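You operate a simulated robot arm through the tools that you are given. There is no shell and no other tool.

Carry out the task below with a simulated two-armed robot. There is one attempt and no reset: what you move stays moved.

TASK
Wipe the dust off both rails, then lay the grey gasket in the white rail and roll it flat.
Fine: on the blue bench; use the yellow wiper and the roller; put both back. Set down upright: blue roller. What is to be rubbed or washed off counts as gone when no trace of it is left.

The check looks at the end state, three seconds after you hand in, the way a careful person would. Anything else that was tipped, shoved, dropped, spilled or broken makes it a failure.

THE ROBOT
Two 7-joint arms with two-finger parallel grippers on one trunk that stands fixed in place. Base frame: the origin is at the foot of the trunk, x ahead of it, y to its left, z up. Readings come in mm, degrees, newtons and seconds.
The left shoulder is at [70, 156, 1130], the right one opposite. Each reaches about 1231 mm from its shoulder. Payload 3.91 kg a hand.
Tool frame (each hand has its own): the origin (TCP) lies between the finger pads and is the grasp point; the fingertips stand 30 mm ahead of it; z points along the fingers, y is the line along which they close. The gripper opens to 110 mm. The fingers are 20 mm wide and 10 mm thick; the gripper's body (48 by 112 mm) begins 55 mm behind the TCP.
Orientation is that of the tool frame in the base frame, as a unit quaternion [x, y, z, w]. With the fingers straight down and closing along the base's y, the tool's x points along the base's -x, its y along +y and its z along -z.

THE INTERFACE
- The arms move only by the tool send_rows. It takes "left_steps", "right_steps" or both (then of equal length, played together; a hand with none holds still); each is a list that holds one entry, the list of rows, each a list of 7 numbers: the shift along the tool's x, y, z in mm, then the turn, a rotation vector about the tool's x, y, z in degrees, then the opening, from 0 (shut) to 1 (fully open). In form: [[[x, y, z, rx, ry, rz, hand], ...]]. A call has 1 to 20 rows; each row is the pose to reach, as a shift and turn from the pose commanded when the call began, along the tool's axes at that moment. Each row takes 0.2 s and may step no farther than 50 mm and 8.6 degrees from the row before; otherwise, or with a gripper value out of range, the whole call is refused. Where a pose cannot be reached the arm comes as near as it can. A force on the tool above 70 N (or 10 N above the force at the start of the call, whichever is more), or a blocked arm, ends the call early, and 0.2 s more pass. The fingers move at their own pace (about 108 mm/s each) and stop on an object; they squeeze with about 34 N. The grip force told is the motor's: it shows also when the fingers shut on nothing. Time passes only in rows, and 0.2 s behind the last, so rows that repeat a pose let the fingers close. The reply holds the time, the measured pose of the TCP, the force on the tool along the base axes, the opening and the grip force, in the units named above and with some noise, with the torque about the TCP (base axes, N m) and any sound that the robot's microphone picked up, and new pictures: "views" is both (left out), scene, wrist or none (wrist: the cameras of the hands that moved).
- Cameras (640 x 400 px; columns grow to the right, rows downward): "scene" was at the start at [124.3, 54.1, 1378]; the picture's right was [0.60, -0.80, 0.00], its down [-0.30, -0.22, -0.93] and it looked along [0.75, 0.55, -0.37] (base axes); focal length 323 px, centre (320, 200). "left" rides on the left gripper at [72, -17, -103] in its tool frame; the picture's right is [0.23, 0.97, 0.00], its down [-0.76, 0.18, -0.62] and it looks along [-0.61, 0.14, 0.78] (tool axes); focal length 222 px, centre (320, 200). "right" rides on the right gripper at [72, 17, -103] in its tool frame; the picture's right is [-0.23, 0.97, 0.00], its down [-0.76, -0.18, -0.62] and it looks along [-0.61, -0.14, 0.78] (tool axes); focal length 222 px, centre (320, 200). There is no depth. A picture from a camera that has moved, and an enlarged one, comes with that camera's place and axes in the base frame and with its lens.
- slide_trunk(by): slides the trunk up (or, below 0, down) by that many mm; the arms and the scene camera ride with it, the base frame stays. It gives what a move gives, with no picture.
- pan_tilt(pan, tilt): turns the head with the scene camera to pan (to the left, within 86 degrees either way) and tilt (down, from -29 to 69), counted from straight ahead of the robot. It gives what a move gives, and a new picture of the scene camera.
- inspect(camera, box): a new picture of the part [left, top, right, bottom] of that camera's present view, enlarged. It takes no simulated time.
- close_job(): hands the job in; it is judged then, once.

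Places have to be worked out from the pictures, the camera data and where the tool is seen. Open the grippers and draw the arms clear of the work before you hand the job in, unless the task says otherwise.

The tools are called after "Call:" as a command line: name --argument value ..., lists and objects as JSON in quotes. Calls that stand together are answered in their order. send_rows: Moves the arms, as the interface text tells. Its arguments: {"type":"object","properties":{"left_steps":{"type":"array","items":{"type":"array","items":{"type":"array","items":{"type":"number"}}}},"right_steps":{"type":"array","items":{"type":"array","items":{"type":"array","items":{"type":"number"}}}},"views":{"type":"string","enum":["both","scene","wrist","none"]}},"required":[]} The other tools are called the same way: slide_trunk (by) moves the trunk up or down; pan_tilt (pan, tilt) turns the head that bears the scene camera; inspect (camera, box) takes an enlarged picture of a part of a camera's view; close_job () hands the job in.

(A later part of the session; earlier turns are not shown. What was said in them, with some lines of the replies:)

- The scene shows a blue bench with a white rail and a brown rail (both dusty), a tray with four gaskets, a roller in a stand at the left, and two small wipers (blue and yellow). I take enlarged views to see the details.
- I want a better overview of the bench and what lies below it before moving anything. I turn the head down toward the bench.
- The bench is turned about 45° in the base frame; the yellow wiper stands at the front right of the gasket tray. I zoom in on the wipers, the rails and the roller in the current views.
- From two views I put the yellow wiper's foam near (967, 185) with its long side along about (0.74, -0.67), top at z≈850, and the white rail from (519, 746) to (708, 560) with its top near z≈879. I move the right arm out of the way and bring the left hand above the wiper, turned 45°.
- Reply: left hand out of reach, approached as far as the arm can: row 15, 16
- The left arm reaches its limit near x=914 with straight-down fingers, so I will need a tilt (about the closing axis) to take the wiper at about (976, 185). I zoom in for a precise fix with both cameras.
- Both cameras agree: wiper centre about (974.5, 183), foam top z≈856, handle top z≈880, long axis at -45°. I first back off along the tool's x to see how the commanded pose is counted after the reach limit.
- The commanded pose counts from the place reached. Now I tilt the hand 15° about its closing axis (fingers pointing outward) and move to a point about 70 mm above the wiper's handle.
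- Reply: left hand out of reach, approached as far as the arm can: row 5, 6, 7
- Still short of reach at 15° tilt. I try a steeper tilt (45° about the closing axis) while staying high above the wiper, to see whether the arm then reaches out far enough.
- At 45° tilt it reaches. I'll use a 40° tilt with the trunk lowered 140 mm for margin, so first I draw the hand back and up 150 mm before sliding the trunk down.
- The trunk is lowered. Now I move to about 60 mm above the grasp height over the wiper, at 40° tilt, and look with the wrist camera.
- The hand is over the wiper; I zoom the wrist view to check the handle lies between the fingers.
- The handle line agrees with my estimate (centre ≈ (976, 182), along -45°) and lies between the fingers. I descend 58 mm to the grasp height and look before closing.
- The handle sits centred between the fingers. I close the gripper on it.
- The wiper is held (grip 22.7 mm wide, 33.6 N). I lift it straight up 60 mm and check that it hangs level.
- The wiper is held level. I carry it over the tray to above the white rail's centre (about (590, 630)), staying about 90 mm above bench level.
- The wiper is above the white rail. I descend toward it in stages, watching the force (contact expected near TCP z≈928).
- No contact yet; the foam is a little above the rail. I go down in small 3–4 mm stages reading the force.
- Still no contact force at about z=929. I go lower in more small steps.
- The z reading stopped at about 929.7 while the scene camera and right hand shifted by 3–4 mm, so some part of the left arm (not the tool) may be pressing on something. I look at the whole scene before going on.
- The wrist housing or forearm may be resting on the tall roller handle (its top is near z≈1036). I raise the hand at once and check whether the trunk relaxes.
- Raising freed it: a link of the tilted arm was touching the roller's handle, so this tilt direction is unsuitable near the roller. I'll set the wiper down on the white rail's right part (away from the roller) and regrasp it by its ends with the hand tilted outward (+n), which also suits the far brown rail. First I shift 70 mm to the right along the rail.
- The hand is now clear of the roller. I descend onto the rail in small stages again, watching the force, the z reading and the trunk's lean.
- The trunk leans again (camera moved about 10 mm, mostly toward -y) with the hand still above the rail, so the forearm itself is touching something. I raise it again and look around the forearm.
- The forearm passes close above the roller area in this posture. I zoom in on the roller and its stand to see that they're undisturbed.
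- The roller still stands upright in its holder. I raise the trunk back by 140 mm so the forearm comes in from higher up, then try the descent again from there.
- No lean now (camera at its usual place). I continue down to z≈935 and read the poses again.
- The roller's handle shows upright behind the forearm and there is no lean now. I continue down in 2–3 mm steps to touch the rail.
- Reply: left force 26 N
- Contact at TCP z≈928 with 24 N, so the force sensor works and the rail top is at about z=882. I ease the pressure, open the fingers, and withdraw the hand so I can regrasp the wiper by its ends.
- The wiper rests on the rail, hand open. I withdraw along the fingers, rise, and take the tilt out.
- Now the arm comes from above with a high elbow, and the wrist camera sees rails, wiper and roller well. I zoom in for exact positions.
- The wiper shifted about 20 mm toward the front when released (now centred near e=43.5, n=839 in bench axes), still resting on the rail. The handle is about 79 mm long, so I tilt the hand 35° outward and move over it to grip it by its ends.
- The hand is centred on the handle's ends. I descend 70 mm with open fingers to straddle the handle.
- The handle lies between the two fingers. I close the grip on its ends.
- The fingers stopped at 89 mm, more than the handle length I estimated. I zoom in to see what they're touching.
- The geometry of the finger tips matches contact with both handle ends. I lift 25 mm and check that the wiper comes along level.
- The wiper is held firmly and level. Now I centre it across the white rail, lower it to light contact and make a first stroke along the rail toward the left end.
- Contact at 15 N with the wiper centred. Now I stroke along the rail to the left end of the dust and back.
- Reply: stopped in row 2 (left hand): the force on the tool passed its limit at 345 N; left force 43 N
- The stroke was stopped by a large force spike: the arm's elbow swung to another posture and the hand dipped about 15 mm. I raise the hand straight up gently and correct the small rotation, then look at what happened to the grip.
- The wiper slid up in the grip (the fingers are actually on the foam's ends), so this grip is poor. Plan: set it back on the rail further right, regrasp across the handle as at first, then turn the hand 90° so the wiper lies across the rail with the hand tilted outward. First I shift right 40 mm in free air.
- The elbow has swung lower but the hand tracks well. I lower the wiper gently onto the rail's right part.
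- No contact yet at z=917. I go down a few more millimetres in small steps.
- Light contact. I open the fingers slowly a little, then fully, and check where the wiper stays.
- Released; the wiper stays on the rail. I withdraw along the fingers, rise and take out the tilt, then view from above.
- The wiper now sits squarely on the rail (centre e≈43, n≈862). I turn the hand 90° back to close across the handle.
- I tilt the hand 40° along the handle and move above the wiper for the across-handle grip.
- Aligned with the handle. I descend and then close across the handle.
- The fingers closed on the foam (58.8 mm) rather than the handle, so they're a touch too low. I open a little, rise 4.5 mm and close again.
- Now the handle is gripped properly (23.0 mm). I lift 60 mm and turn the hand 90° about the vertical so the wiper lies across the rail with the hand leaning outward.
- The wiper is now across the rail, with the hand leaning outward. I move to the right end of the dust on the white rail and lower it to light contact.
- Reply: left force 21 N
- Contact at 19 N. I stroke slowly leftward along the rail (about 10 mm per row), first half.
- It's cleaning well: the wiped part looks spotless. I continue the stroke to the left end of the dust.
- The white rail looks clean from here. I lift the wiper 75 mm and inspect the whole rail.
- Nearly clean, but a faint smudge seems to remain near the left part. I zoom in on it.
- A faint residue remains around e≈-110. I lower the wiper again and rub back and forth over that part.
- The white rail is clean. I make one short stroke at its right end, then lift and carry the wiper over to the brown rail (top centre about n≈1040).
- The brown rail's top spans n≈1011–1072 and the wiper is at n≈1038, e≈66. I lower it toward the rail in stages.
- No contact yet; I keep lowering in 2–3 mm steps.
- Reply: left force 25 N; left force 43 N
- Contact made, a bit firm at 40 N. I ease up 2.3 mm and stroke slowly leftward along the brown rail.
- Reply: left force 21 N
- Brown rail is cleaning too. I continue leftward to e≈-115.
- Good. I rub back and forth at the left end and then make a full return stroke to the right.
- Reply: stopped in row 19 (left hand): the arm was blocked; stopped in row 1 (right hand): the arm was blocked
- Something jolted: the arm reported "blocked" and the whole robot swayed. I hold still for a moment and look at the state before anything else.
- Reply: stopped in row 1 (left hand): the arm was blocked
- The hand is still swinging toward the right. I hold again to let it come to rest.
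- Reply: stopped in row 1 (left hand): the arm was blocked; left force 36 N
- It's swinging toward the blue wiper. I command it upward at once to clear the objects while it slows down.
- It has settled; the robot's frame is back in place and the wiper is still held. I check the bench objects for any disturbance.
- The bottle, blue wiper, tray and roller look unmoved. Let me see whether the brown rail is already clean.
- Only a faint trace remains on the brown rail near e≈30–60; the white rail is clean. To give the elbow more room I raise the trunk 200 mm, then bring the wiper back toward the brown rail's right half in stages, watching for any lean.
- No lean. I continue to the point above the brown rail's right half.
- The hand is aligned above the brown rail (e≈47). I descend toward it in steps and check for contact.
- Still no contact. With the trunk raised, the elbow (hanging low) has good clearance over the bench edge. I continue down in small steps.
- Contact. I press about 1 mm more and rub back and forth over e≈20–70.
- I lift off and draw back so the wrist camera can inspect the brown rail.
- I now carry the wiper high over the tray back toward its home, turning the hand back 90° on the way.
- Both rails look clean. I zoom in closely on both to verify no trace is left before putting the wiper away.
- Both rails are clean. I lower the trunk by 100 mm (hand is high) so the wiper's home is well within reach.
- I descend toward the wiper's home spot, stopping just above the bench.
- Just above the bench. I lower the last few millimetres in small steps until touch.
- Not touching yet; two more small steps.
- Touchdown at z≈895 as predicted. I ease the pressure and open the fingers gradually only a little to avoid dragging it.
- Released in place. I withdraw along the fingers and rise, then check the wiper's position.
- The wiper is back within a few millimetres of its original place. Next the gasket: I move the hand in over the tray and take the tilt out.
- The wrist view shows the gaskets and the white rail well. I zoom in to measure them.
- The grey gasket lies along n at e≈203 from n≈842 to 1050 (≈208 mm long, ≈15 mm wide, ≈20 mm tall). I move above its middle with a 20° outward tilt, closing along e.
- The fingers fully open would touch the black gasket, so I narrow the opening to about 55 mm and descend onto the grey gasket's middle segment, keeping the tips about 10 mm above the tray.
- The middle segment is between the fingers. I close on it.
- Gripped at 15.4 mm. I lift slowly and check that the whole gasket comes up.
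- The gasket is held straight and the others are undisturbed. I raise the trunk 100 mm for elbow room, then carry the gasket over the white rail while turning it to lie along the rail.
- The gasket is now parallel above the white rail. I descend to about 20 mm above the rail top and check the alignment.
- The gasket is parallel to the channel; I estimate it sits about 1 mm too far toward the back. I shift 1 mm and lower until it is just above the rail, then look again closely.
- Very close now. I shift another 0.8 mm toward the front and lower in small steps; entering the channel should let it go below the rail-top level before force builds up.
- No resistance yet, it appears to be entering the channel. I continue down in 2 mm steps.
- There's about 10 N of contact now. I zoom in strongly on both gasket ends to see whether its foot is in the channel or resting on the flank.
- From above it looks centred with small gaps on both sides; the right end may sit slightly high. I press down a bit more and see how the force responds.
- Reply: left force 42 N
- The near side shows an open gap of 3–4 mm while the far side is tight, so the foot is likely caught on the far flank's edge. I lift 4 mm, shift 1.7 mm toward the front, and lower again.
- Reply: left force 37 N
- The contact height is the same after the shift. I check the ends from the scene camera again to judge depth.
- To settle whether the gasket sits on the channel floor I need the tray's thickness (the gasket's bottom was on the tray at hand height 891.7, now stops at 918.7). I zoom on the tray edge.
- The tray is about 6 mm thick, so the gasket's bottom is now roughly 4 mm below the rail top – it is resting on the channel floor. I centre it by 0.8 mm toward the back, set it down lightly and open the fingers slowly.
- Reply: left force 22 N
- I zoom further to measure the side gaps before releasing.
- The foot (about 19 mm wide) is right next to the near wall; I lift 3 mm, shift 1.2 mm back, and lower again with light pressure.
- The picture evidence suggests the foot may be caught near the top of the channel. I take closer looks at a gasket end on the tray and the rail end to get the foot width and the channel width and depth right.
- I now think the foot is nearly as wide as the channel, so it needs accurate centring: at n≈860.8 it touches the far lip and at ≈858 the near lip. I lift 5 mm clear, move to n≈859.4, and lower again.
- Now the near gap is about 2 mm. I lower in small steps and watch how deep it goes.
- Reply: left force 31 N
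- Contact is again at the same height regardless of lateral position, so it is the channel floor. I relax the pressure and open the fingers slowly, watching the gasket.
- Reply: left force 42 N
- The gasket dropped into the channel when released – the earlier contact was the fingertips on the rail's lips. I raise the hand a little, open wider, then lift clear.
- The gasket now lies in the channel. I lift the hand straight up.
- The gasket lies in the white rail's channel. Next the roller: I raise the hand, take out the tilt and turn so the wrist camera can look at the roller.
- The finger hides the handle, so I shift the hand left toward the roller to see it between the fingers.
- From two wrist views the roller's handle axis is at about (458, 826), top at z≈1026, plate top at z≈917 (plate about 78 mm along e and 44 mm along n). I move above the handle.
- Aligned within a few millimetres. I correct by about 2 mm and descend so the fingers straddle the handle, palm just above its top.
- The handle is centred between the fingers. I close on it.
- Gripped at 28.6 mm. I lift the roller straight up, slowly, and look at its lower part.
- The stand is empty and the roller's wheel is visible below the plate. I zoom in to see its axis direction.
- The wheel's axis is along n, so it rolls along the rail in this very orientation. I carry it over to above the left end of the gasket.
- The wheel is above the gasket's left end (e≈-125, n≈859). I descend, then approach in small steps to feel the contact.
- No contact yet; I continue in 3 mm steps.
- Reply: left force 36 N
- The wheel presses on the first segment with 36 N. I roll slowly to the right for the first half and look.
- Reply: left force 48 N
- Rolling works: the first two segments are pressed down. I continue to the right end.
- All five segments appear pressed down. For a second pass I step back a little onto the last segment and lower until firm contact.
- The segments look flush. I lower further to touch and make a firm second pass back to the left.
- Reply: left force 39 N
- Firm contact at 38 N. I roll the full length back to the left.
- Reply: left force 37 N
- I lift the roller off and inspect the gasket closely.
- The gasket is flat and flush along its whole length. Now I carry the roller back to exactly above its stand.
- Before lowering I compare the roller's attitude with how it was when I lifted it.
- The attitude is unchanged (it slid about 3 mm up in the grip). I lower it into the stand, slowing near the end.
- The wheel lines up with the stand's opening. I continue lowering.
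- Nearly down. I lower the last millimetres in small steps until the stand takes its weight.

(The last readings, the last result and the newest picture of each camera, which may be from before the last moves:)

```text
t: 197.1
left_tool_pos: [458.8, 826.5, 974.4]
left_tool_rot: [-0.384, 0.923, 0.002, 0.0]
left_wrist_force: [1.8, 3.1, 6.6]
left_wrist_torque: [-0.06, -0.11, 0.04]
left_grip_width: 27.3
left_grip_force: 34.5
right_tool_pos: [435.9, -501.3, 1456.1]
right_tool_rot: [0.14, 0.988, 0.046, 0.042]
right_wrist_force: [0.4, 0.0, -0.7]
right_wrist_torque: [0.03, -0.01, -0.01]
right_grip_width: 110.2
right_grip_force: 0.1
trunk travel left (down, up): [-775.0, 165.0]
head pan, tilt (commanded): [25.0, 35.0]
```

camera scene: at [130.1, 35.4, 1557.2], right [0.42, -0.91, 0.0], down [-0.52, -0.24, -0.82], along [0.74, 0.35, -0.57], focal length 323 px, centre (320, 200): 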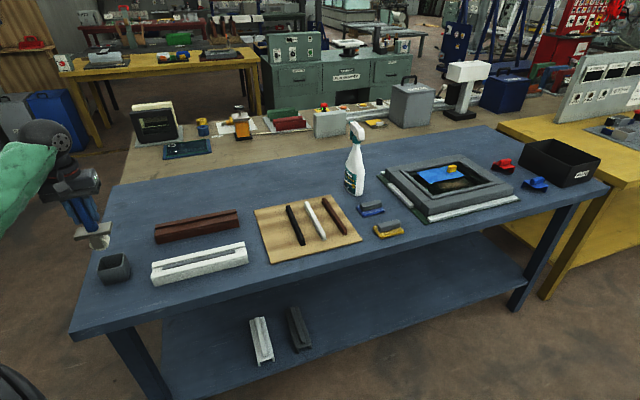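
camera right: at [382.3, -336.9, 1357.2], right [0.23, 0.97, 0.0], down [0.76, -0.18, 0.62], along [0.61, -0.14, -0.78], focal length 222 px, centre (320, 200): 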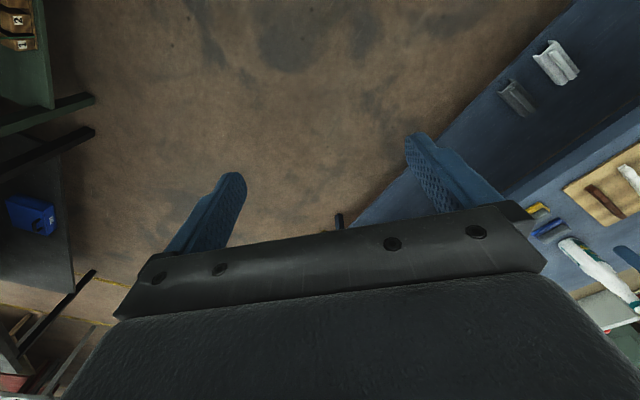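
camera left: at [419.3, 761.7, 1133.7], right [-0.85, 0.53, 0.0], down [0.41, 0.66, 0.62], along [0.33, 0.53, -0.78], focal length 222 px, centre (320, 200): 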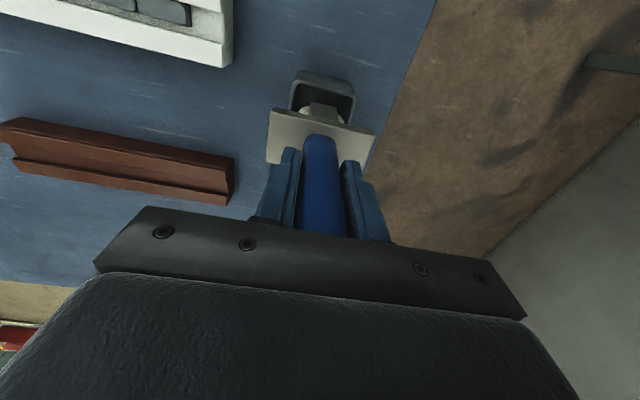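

The stand has taken its weight (6.6 N). I check the picture, then open the fingers slowly.

Call:
send_rows --left_steps '[[[0, 0, -0.4, 0, 0, 0, 0.25], [0, 0, -0.4, 0, 0, 0, 0.26], [0, 0, -0.4, 0, 0, 0, 0.28], [0, 0, -0.4, 0, 0, 0, 0.3], [0, 0, -0.4, 0, 0, 0, 0.33], [0, 0, -0.4, 0, 0, 0, 0.38], [0, 0, -0.4, 0, 0, 0, 0.5], [0, 0, -0.4, 0, 0, 0, 0.7], [0, 0, -0.4, 0, 0, 0, 0.9], [0, 0, -0.4, 0, 0, 0, 0.9]]]' --views "wrist"

Call:
inspect --camera "scene" --box '[60, 200, 160, 290]'

Call:
inspect --camera "left" --box '[220, 40, 420, 220]'

```text
t: 199.3
left_tool_pos: [457.5, 825.2, 976.0]
left_tool_rot: [-0.384, 0.923, 0.002, -0.001]
left_wrist_force: [0.6, 1.6, 10.3]
left_wrist_torque: [-0.07, -0.01, -0.03]
left_grip_width: 99.2
left_grip_force: 0.1
right_tool_pos: [436.7, -501.3, 1455.5]
right_tool_rot: [0.142, 0.988, 0.045, 0.042]
right_wrist_force: [-0.2, 0.6, -0.6]
right_wrist_torque: [0.0, 0.01, -0.01]
right_grip_width: 110.1
right_grip_force: 0.0
trunk travel left (down, up): [-775.0, 165.0]
head pan, tilt (commanded): [25.0, 35.0]
camera left: at [419.1, 761.1, 1077.6], right [-0.85, 0.53, 0.0], down [0.41, 0.66, 0.62], along [0.33, 0.53, -0.78], focal length 222 px, centre (320, 200)
```

left: 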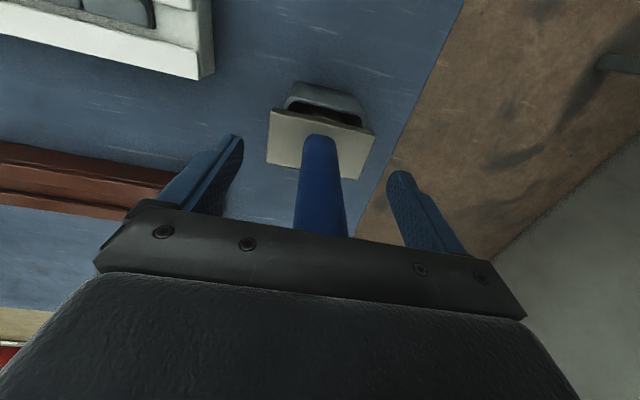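

```text
4.44 times, centred on (110, 245) of scene
camera zoom: at [128.8, 35.0, 1557.3], right [0.42, -0.91, 0.0], down [-0.52, -0.24, -0.82], along [0.74, 0.35, -0.57], focal length 1437 px, centre (1253, 0)
```

zoom: 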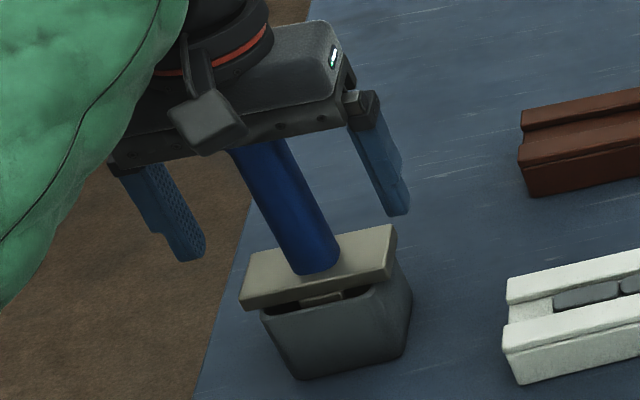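

```text
2.22 times, centred on (320, 130) of left
camera zoom: at [419.1, 761.1, 1077.6], right [-0.85, 0.53, 0.0], down [0.41, 0.66, 0.62], along [0.33, 0.53, -0.78], focal length 494 px, centre (320, 356)
```

zoom: 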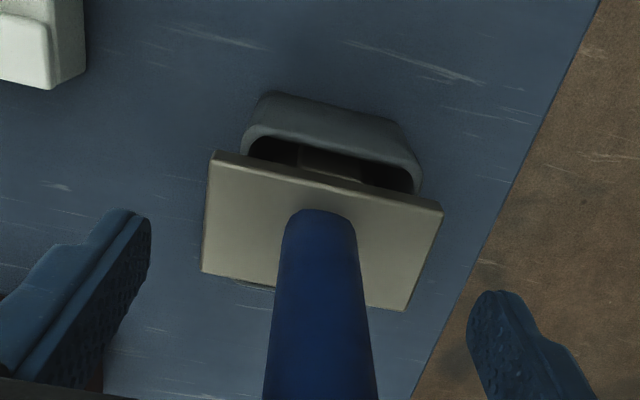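

The roller sits in its stand just as before (the palm is lightly touching its top). I raise the hand straight up, clear of the handle.

Call:
send_rows --left_steps '[[[0, 0, -5, 0, 0, 0, 0.95], [0, 0, -20, 0, 0, 0, 1], [0, 0, -50, 0, 0, 0, 1], [0, 0, -90, 0, 0, 0, 1], [0, 0, -130, 0, 0, 0, 1], [0, 0, -170, 0, 0, 0, 1], [0, 0, -170, 0, 0, 0, 1]]]' --views "both"

Call:
inspect --camera "scene" --box '[60, 200, 160, 290]'

Call:
inspect --camera "left" --box '[220, 40, 420, 220]'

```text
t: 200.9
left_tool_pos: [459.3, 826.0, 1146.2]
left_tool_rot: [-0.382, 0.924, 0.001, 0.0]
left_wrist_force: [-0.8, -0.3, -0.4]
left_wrist_torque: [0.0, 0.01, 0.01]
left_grip_width: 109.8
left_grip_force: 0.1
right_tool_pos: [436.0, -500.7, 1455.3]
right_tool_rot: [0.141, 0.988, 0.045, 0.042]
right_wrist_force: [-0.1, 0.6, -0.4]
right_wrist_torque: [-0.01, -0.01, 0.02]
right_grip_width: 109.8
right_grip_force: 0.1
trunk travel left (down, up): [-775.0, 165.0]
head pan, tilt (commanded): [25.0, 35.0]
camera scene: at [129.5, 36.2, 1557.2], right [0.42, -0.91, 0.0], down [-0.52, -0.24, -0.82], along [0.74, 0.35, -0.57], focal length 323 px, centre (320, 200)
camera left: at [420.4, 762.2, 1249.1], right [-0.85, 0.53, 0.0], down [0.41, 0.66, 0.62], along [0.33, 0.53, -0.78], focal length 222 px, centre (320, 200)
```

scene: 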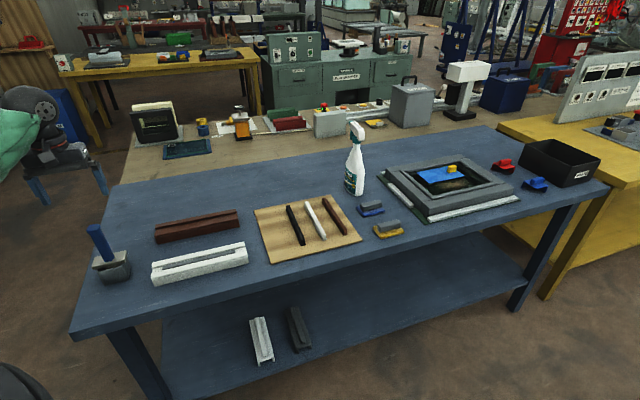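
left: 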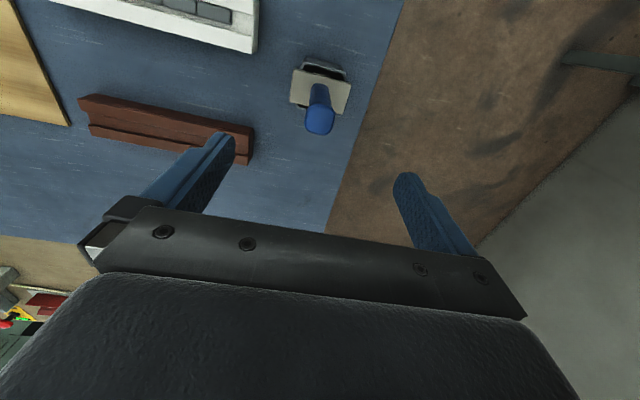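

```text
4.44 times, centred on (110, 245) of scene
camera zoom: at [129.5, 36.2, 1557.2], right [0.42, -0.91, 0.0], down [-0.52, -0.24, -0.82], along [0.74, 0.35, -0.57], focal length 1437 px, centre (1253, 0)
```

zoom: 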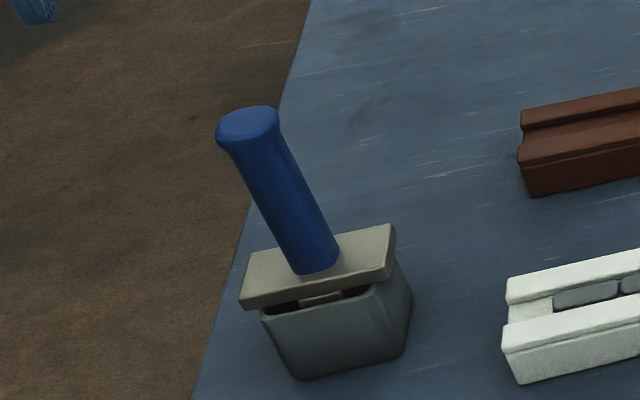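

```text
2.22 times, centred on (320, 130) of left
camera zoom: at [420.4, 762.2, 1249.1], right [-0.85, 0.53, 0.0], down [0.41, 0.66, 0.62], along [0.33, 0.53, -0.78], focal length 494 px, centre (320, 356)
```

zoom: 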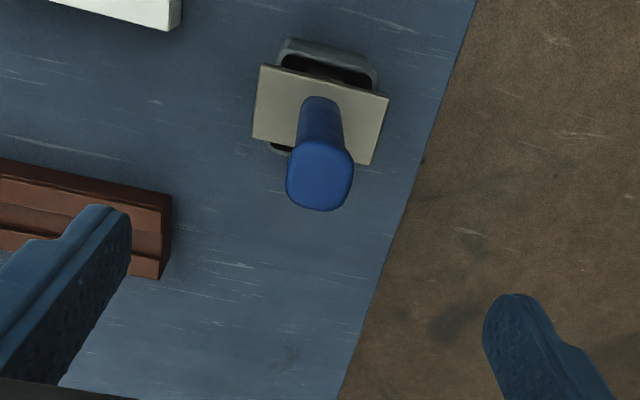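

The roller stands upright in its holder again. I do a final check of both rails, the gasket, the wipers and the tray.

Call:
inspect --camera "scene" --box '[145, 200, 250, 290]'

Call:
inspect --camera "scene" --box '[150, 200, 200, 245]'

Call:
inspect --camera "scene" --box '[190, 200, 250, 245]'

Call:
inspect --camera "scene" --box '[240, 120, 440, 270]'

Call:
inspect --camera "scene" --box '[190, 235, 250, 280]'

```text
4.44 times, centred on (198, 245) of scene
camera zoom: at [129.5, 36.2, 1557.2], right [0.42, -0.91, 0.0], down [-0.52, -0.24, -0.82], along [0.74, 0.35, -0.57], focal length 1437 px, centre (864, 0)
```

zoom: 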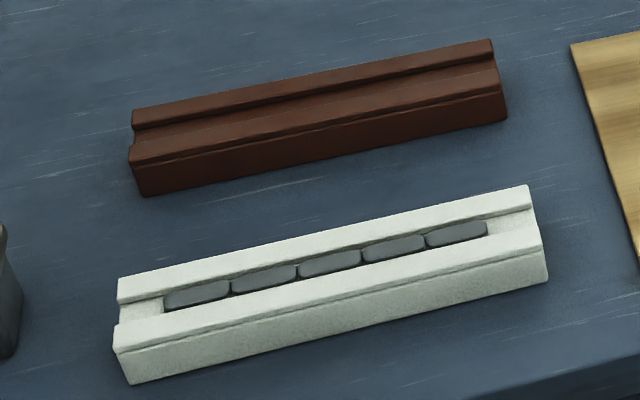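

```text
8.89 times, centred on (175, 222) of scene
camera zoom: at [129.5, 36.2, 1557.2], right [0.42, -0.91, 0.0], down [-0.52, -0.24, -0.82], along [0.74, 0.35, -0.57], focal length 2874 px, centre (1609, 0)
```

zoom: 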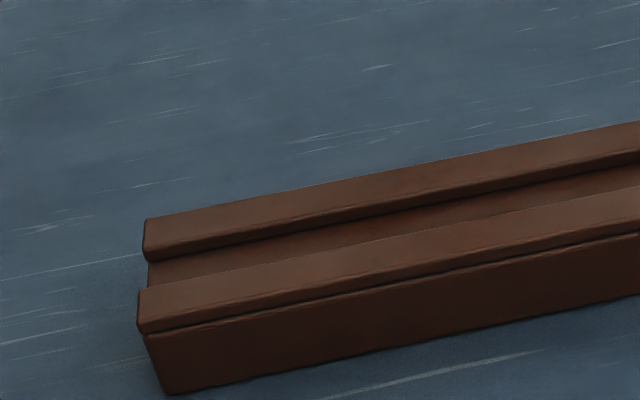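

```text
8.89 times, centred on (220, 222) of scene
camera zoom: at [129.5, 36.2, 1557.2], right [0.42, -0.91, 0.0], down [-0.52, -0.24, -0.82], along [0.74, 0.35, -0.57], focal length 2874 px, centre (1209, 0)
```

zoom: 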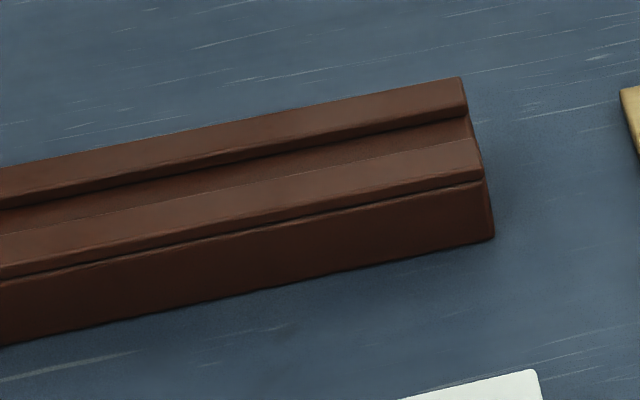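

```text
2.67 times, centred on (340, 195) of scene
camera zoom: at [129.5, 36.2, 1557.2], right [0.42, -0.91, 0.0], down [-0.52, -0.24, -0.82], along [0.74, 0.35, -0.57], focal length 862 px, centre (267, 213)
```

zoom: 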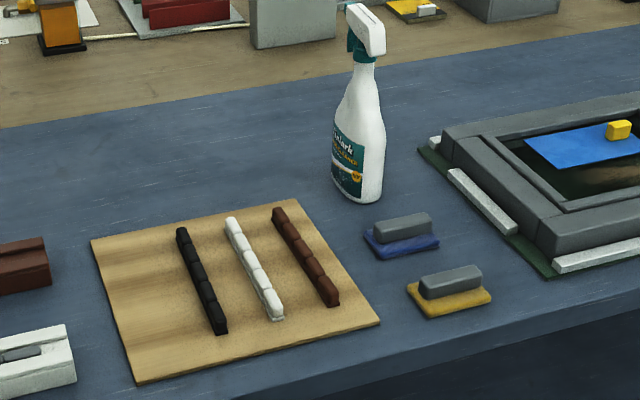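

```text
8.89 times, centred on (220, 258) of scene
camera zoom: at [129.5, 36.2, 1557.2], right [0.42, -0.91, 0.0], down [-0.52, -0.24, -0.82], along [0.74, 0.35, -0.57], focal length 2874 px, centre (1209, -311)
```

zoom: 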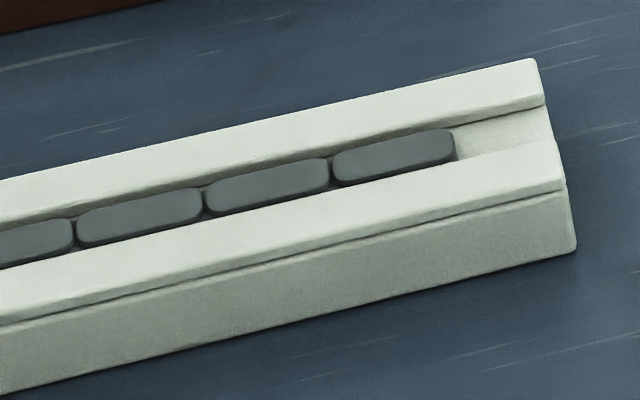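

Everything looks right: both rails clean, gasket flat in the white rail, wiper and roller back, other items undisturbed. I draw the left arm up and away from the bench.

Call:
send_rows --left_steps '[[[10, -4, -40, 0, 0, 0, 1], [40, -14, -70, 0, 0, 0, 1], [78, -26, -95, 0, 0, 0, 1], [118, -40, -115, 0, 0, 0, 1], [158, -54, -130, 0, 0, 0, 1], [198, -68, -142, 0, 0, 0, 1], [236, -82, -150, 0, 0, 0, 1], [236, -82, -150, 0, 0, 0, 1]]]' --views "scene"

```text
t: 202.7
left_tool_pos: [350.1, 601.7, 1294.2]
left_tool_rot: [-0.383, 0.924, 0.001, -0.002]
left_wrist_force: [-0.4, 0.3, 0.2]
left_wrist_torque: [-0.02, 0.02, 0.01]
left_grip_width: 109.8
left_grip_force: 0.0
right_tool_pos: [437.5, -500.1, 1454.8]
right_tool_rot: [0.142, 0.988, 0.046, 0.042]
right_wrist_force: [0.6, 1.1, -0.1]
right_wrist_torque: [-0.01, 0.0, 0.02]
right_grip_width: 110.1
right_grip_force: 0.0
trunk travel left (down, up): [-775.0, 165.0]
head pan, tilt (commanded): [25.0, 35.0]
camera scene: at [129.6, 36.5, 1557.2], right [0.42, -0.91, 0.0], down [-0.52, -0.24, -0.82], along [0.74, 0.35, -0.57], focal length 323 px, centre (320, 200)
```

scene: 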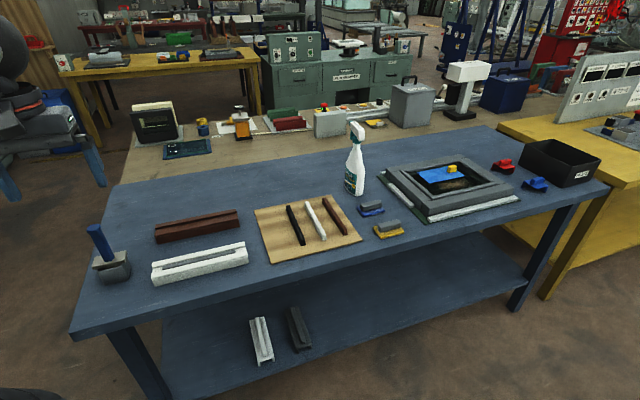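

Both arms are clear of the bench with grippers open, the roller is upright in its stand, the wiper is home, and the gasket is flat in the clean white rail. I hand the job in.

Call:
close_job

```text
The job is handed in.
```

The job is done and handed in. In the last close-up pictures both rails showed no trace of dust, and the grey gasket lies in the white rail's channel with all five segments rolled flush.

- **Wiper:** the yellow wiper is back at its spot, within about 4 mm of where it started. The blue one was not used.
- **Roller:** it stands upright in its holder in the same position as before.
- **Gasket:** it sits slightly toward the front wall of the channel and is centred lengthwise.
- **Incident:** during wiping, the left arm jammed and swung across the bench while holding the wiper. I checked afterwards and the blue wiper, bottle, tray, other gaskets and rails all looked undisturbed.

Both arms are clear of the bench with the grippers open.
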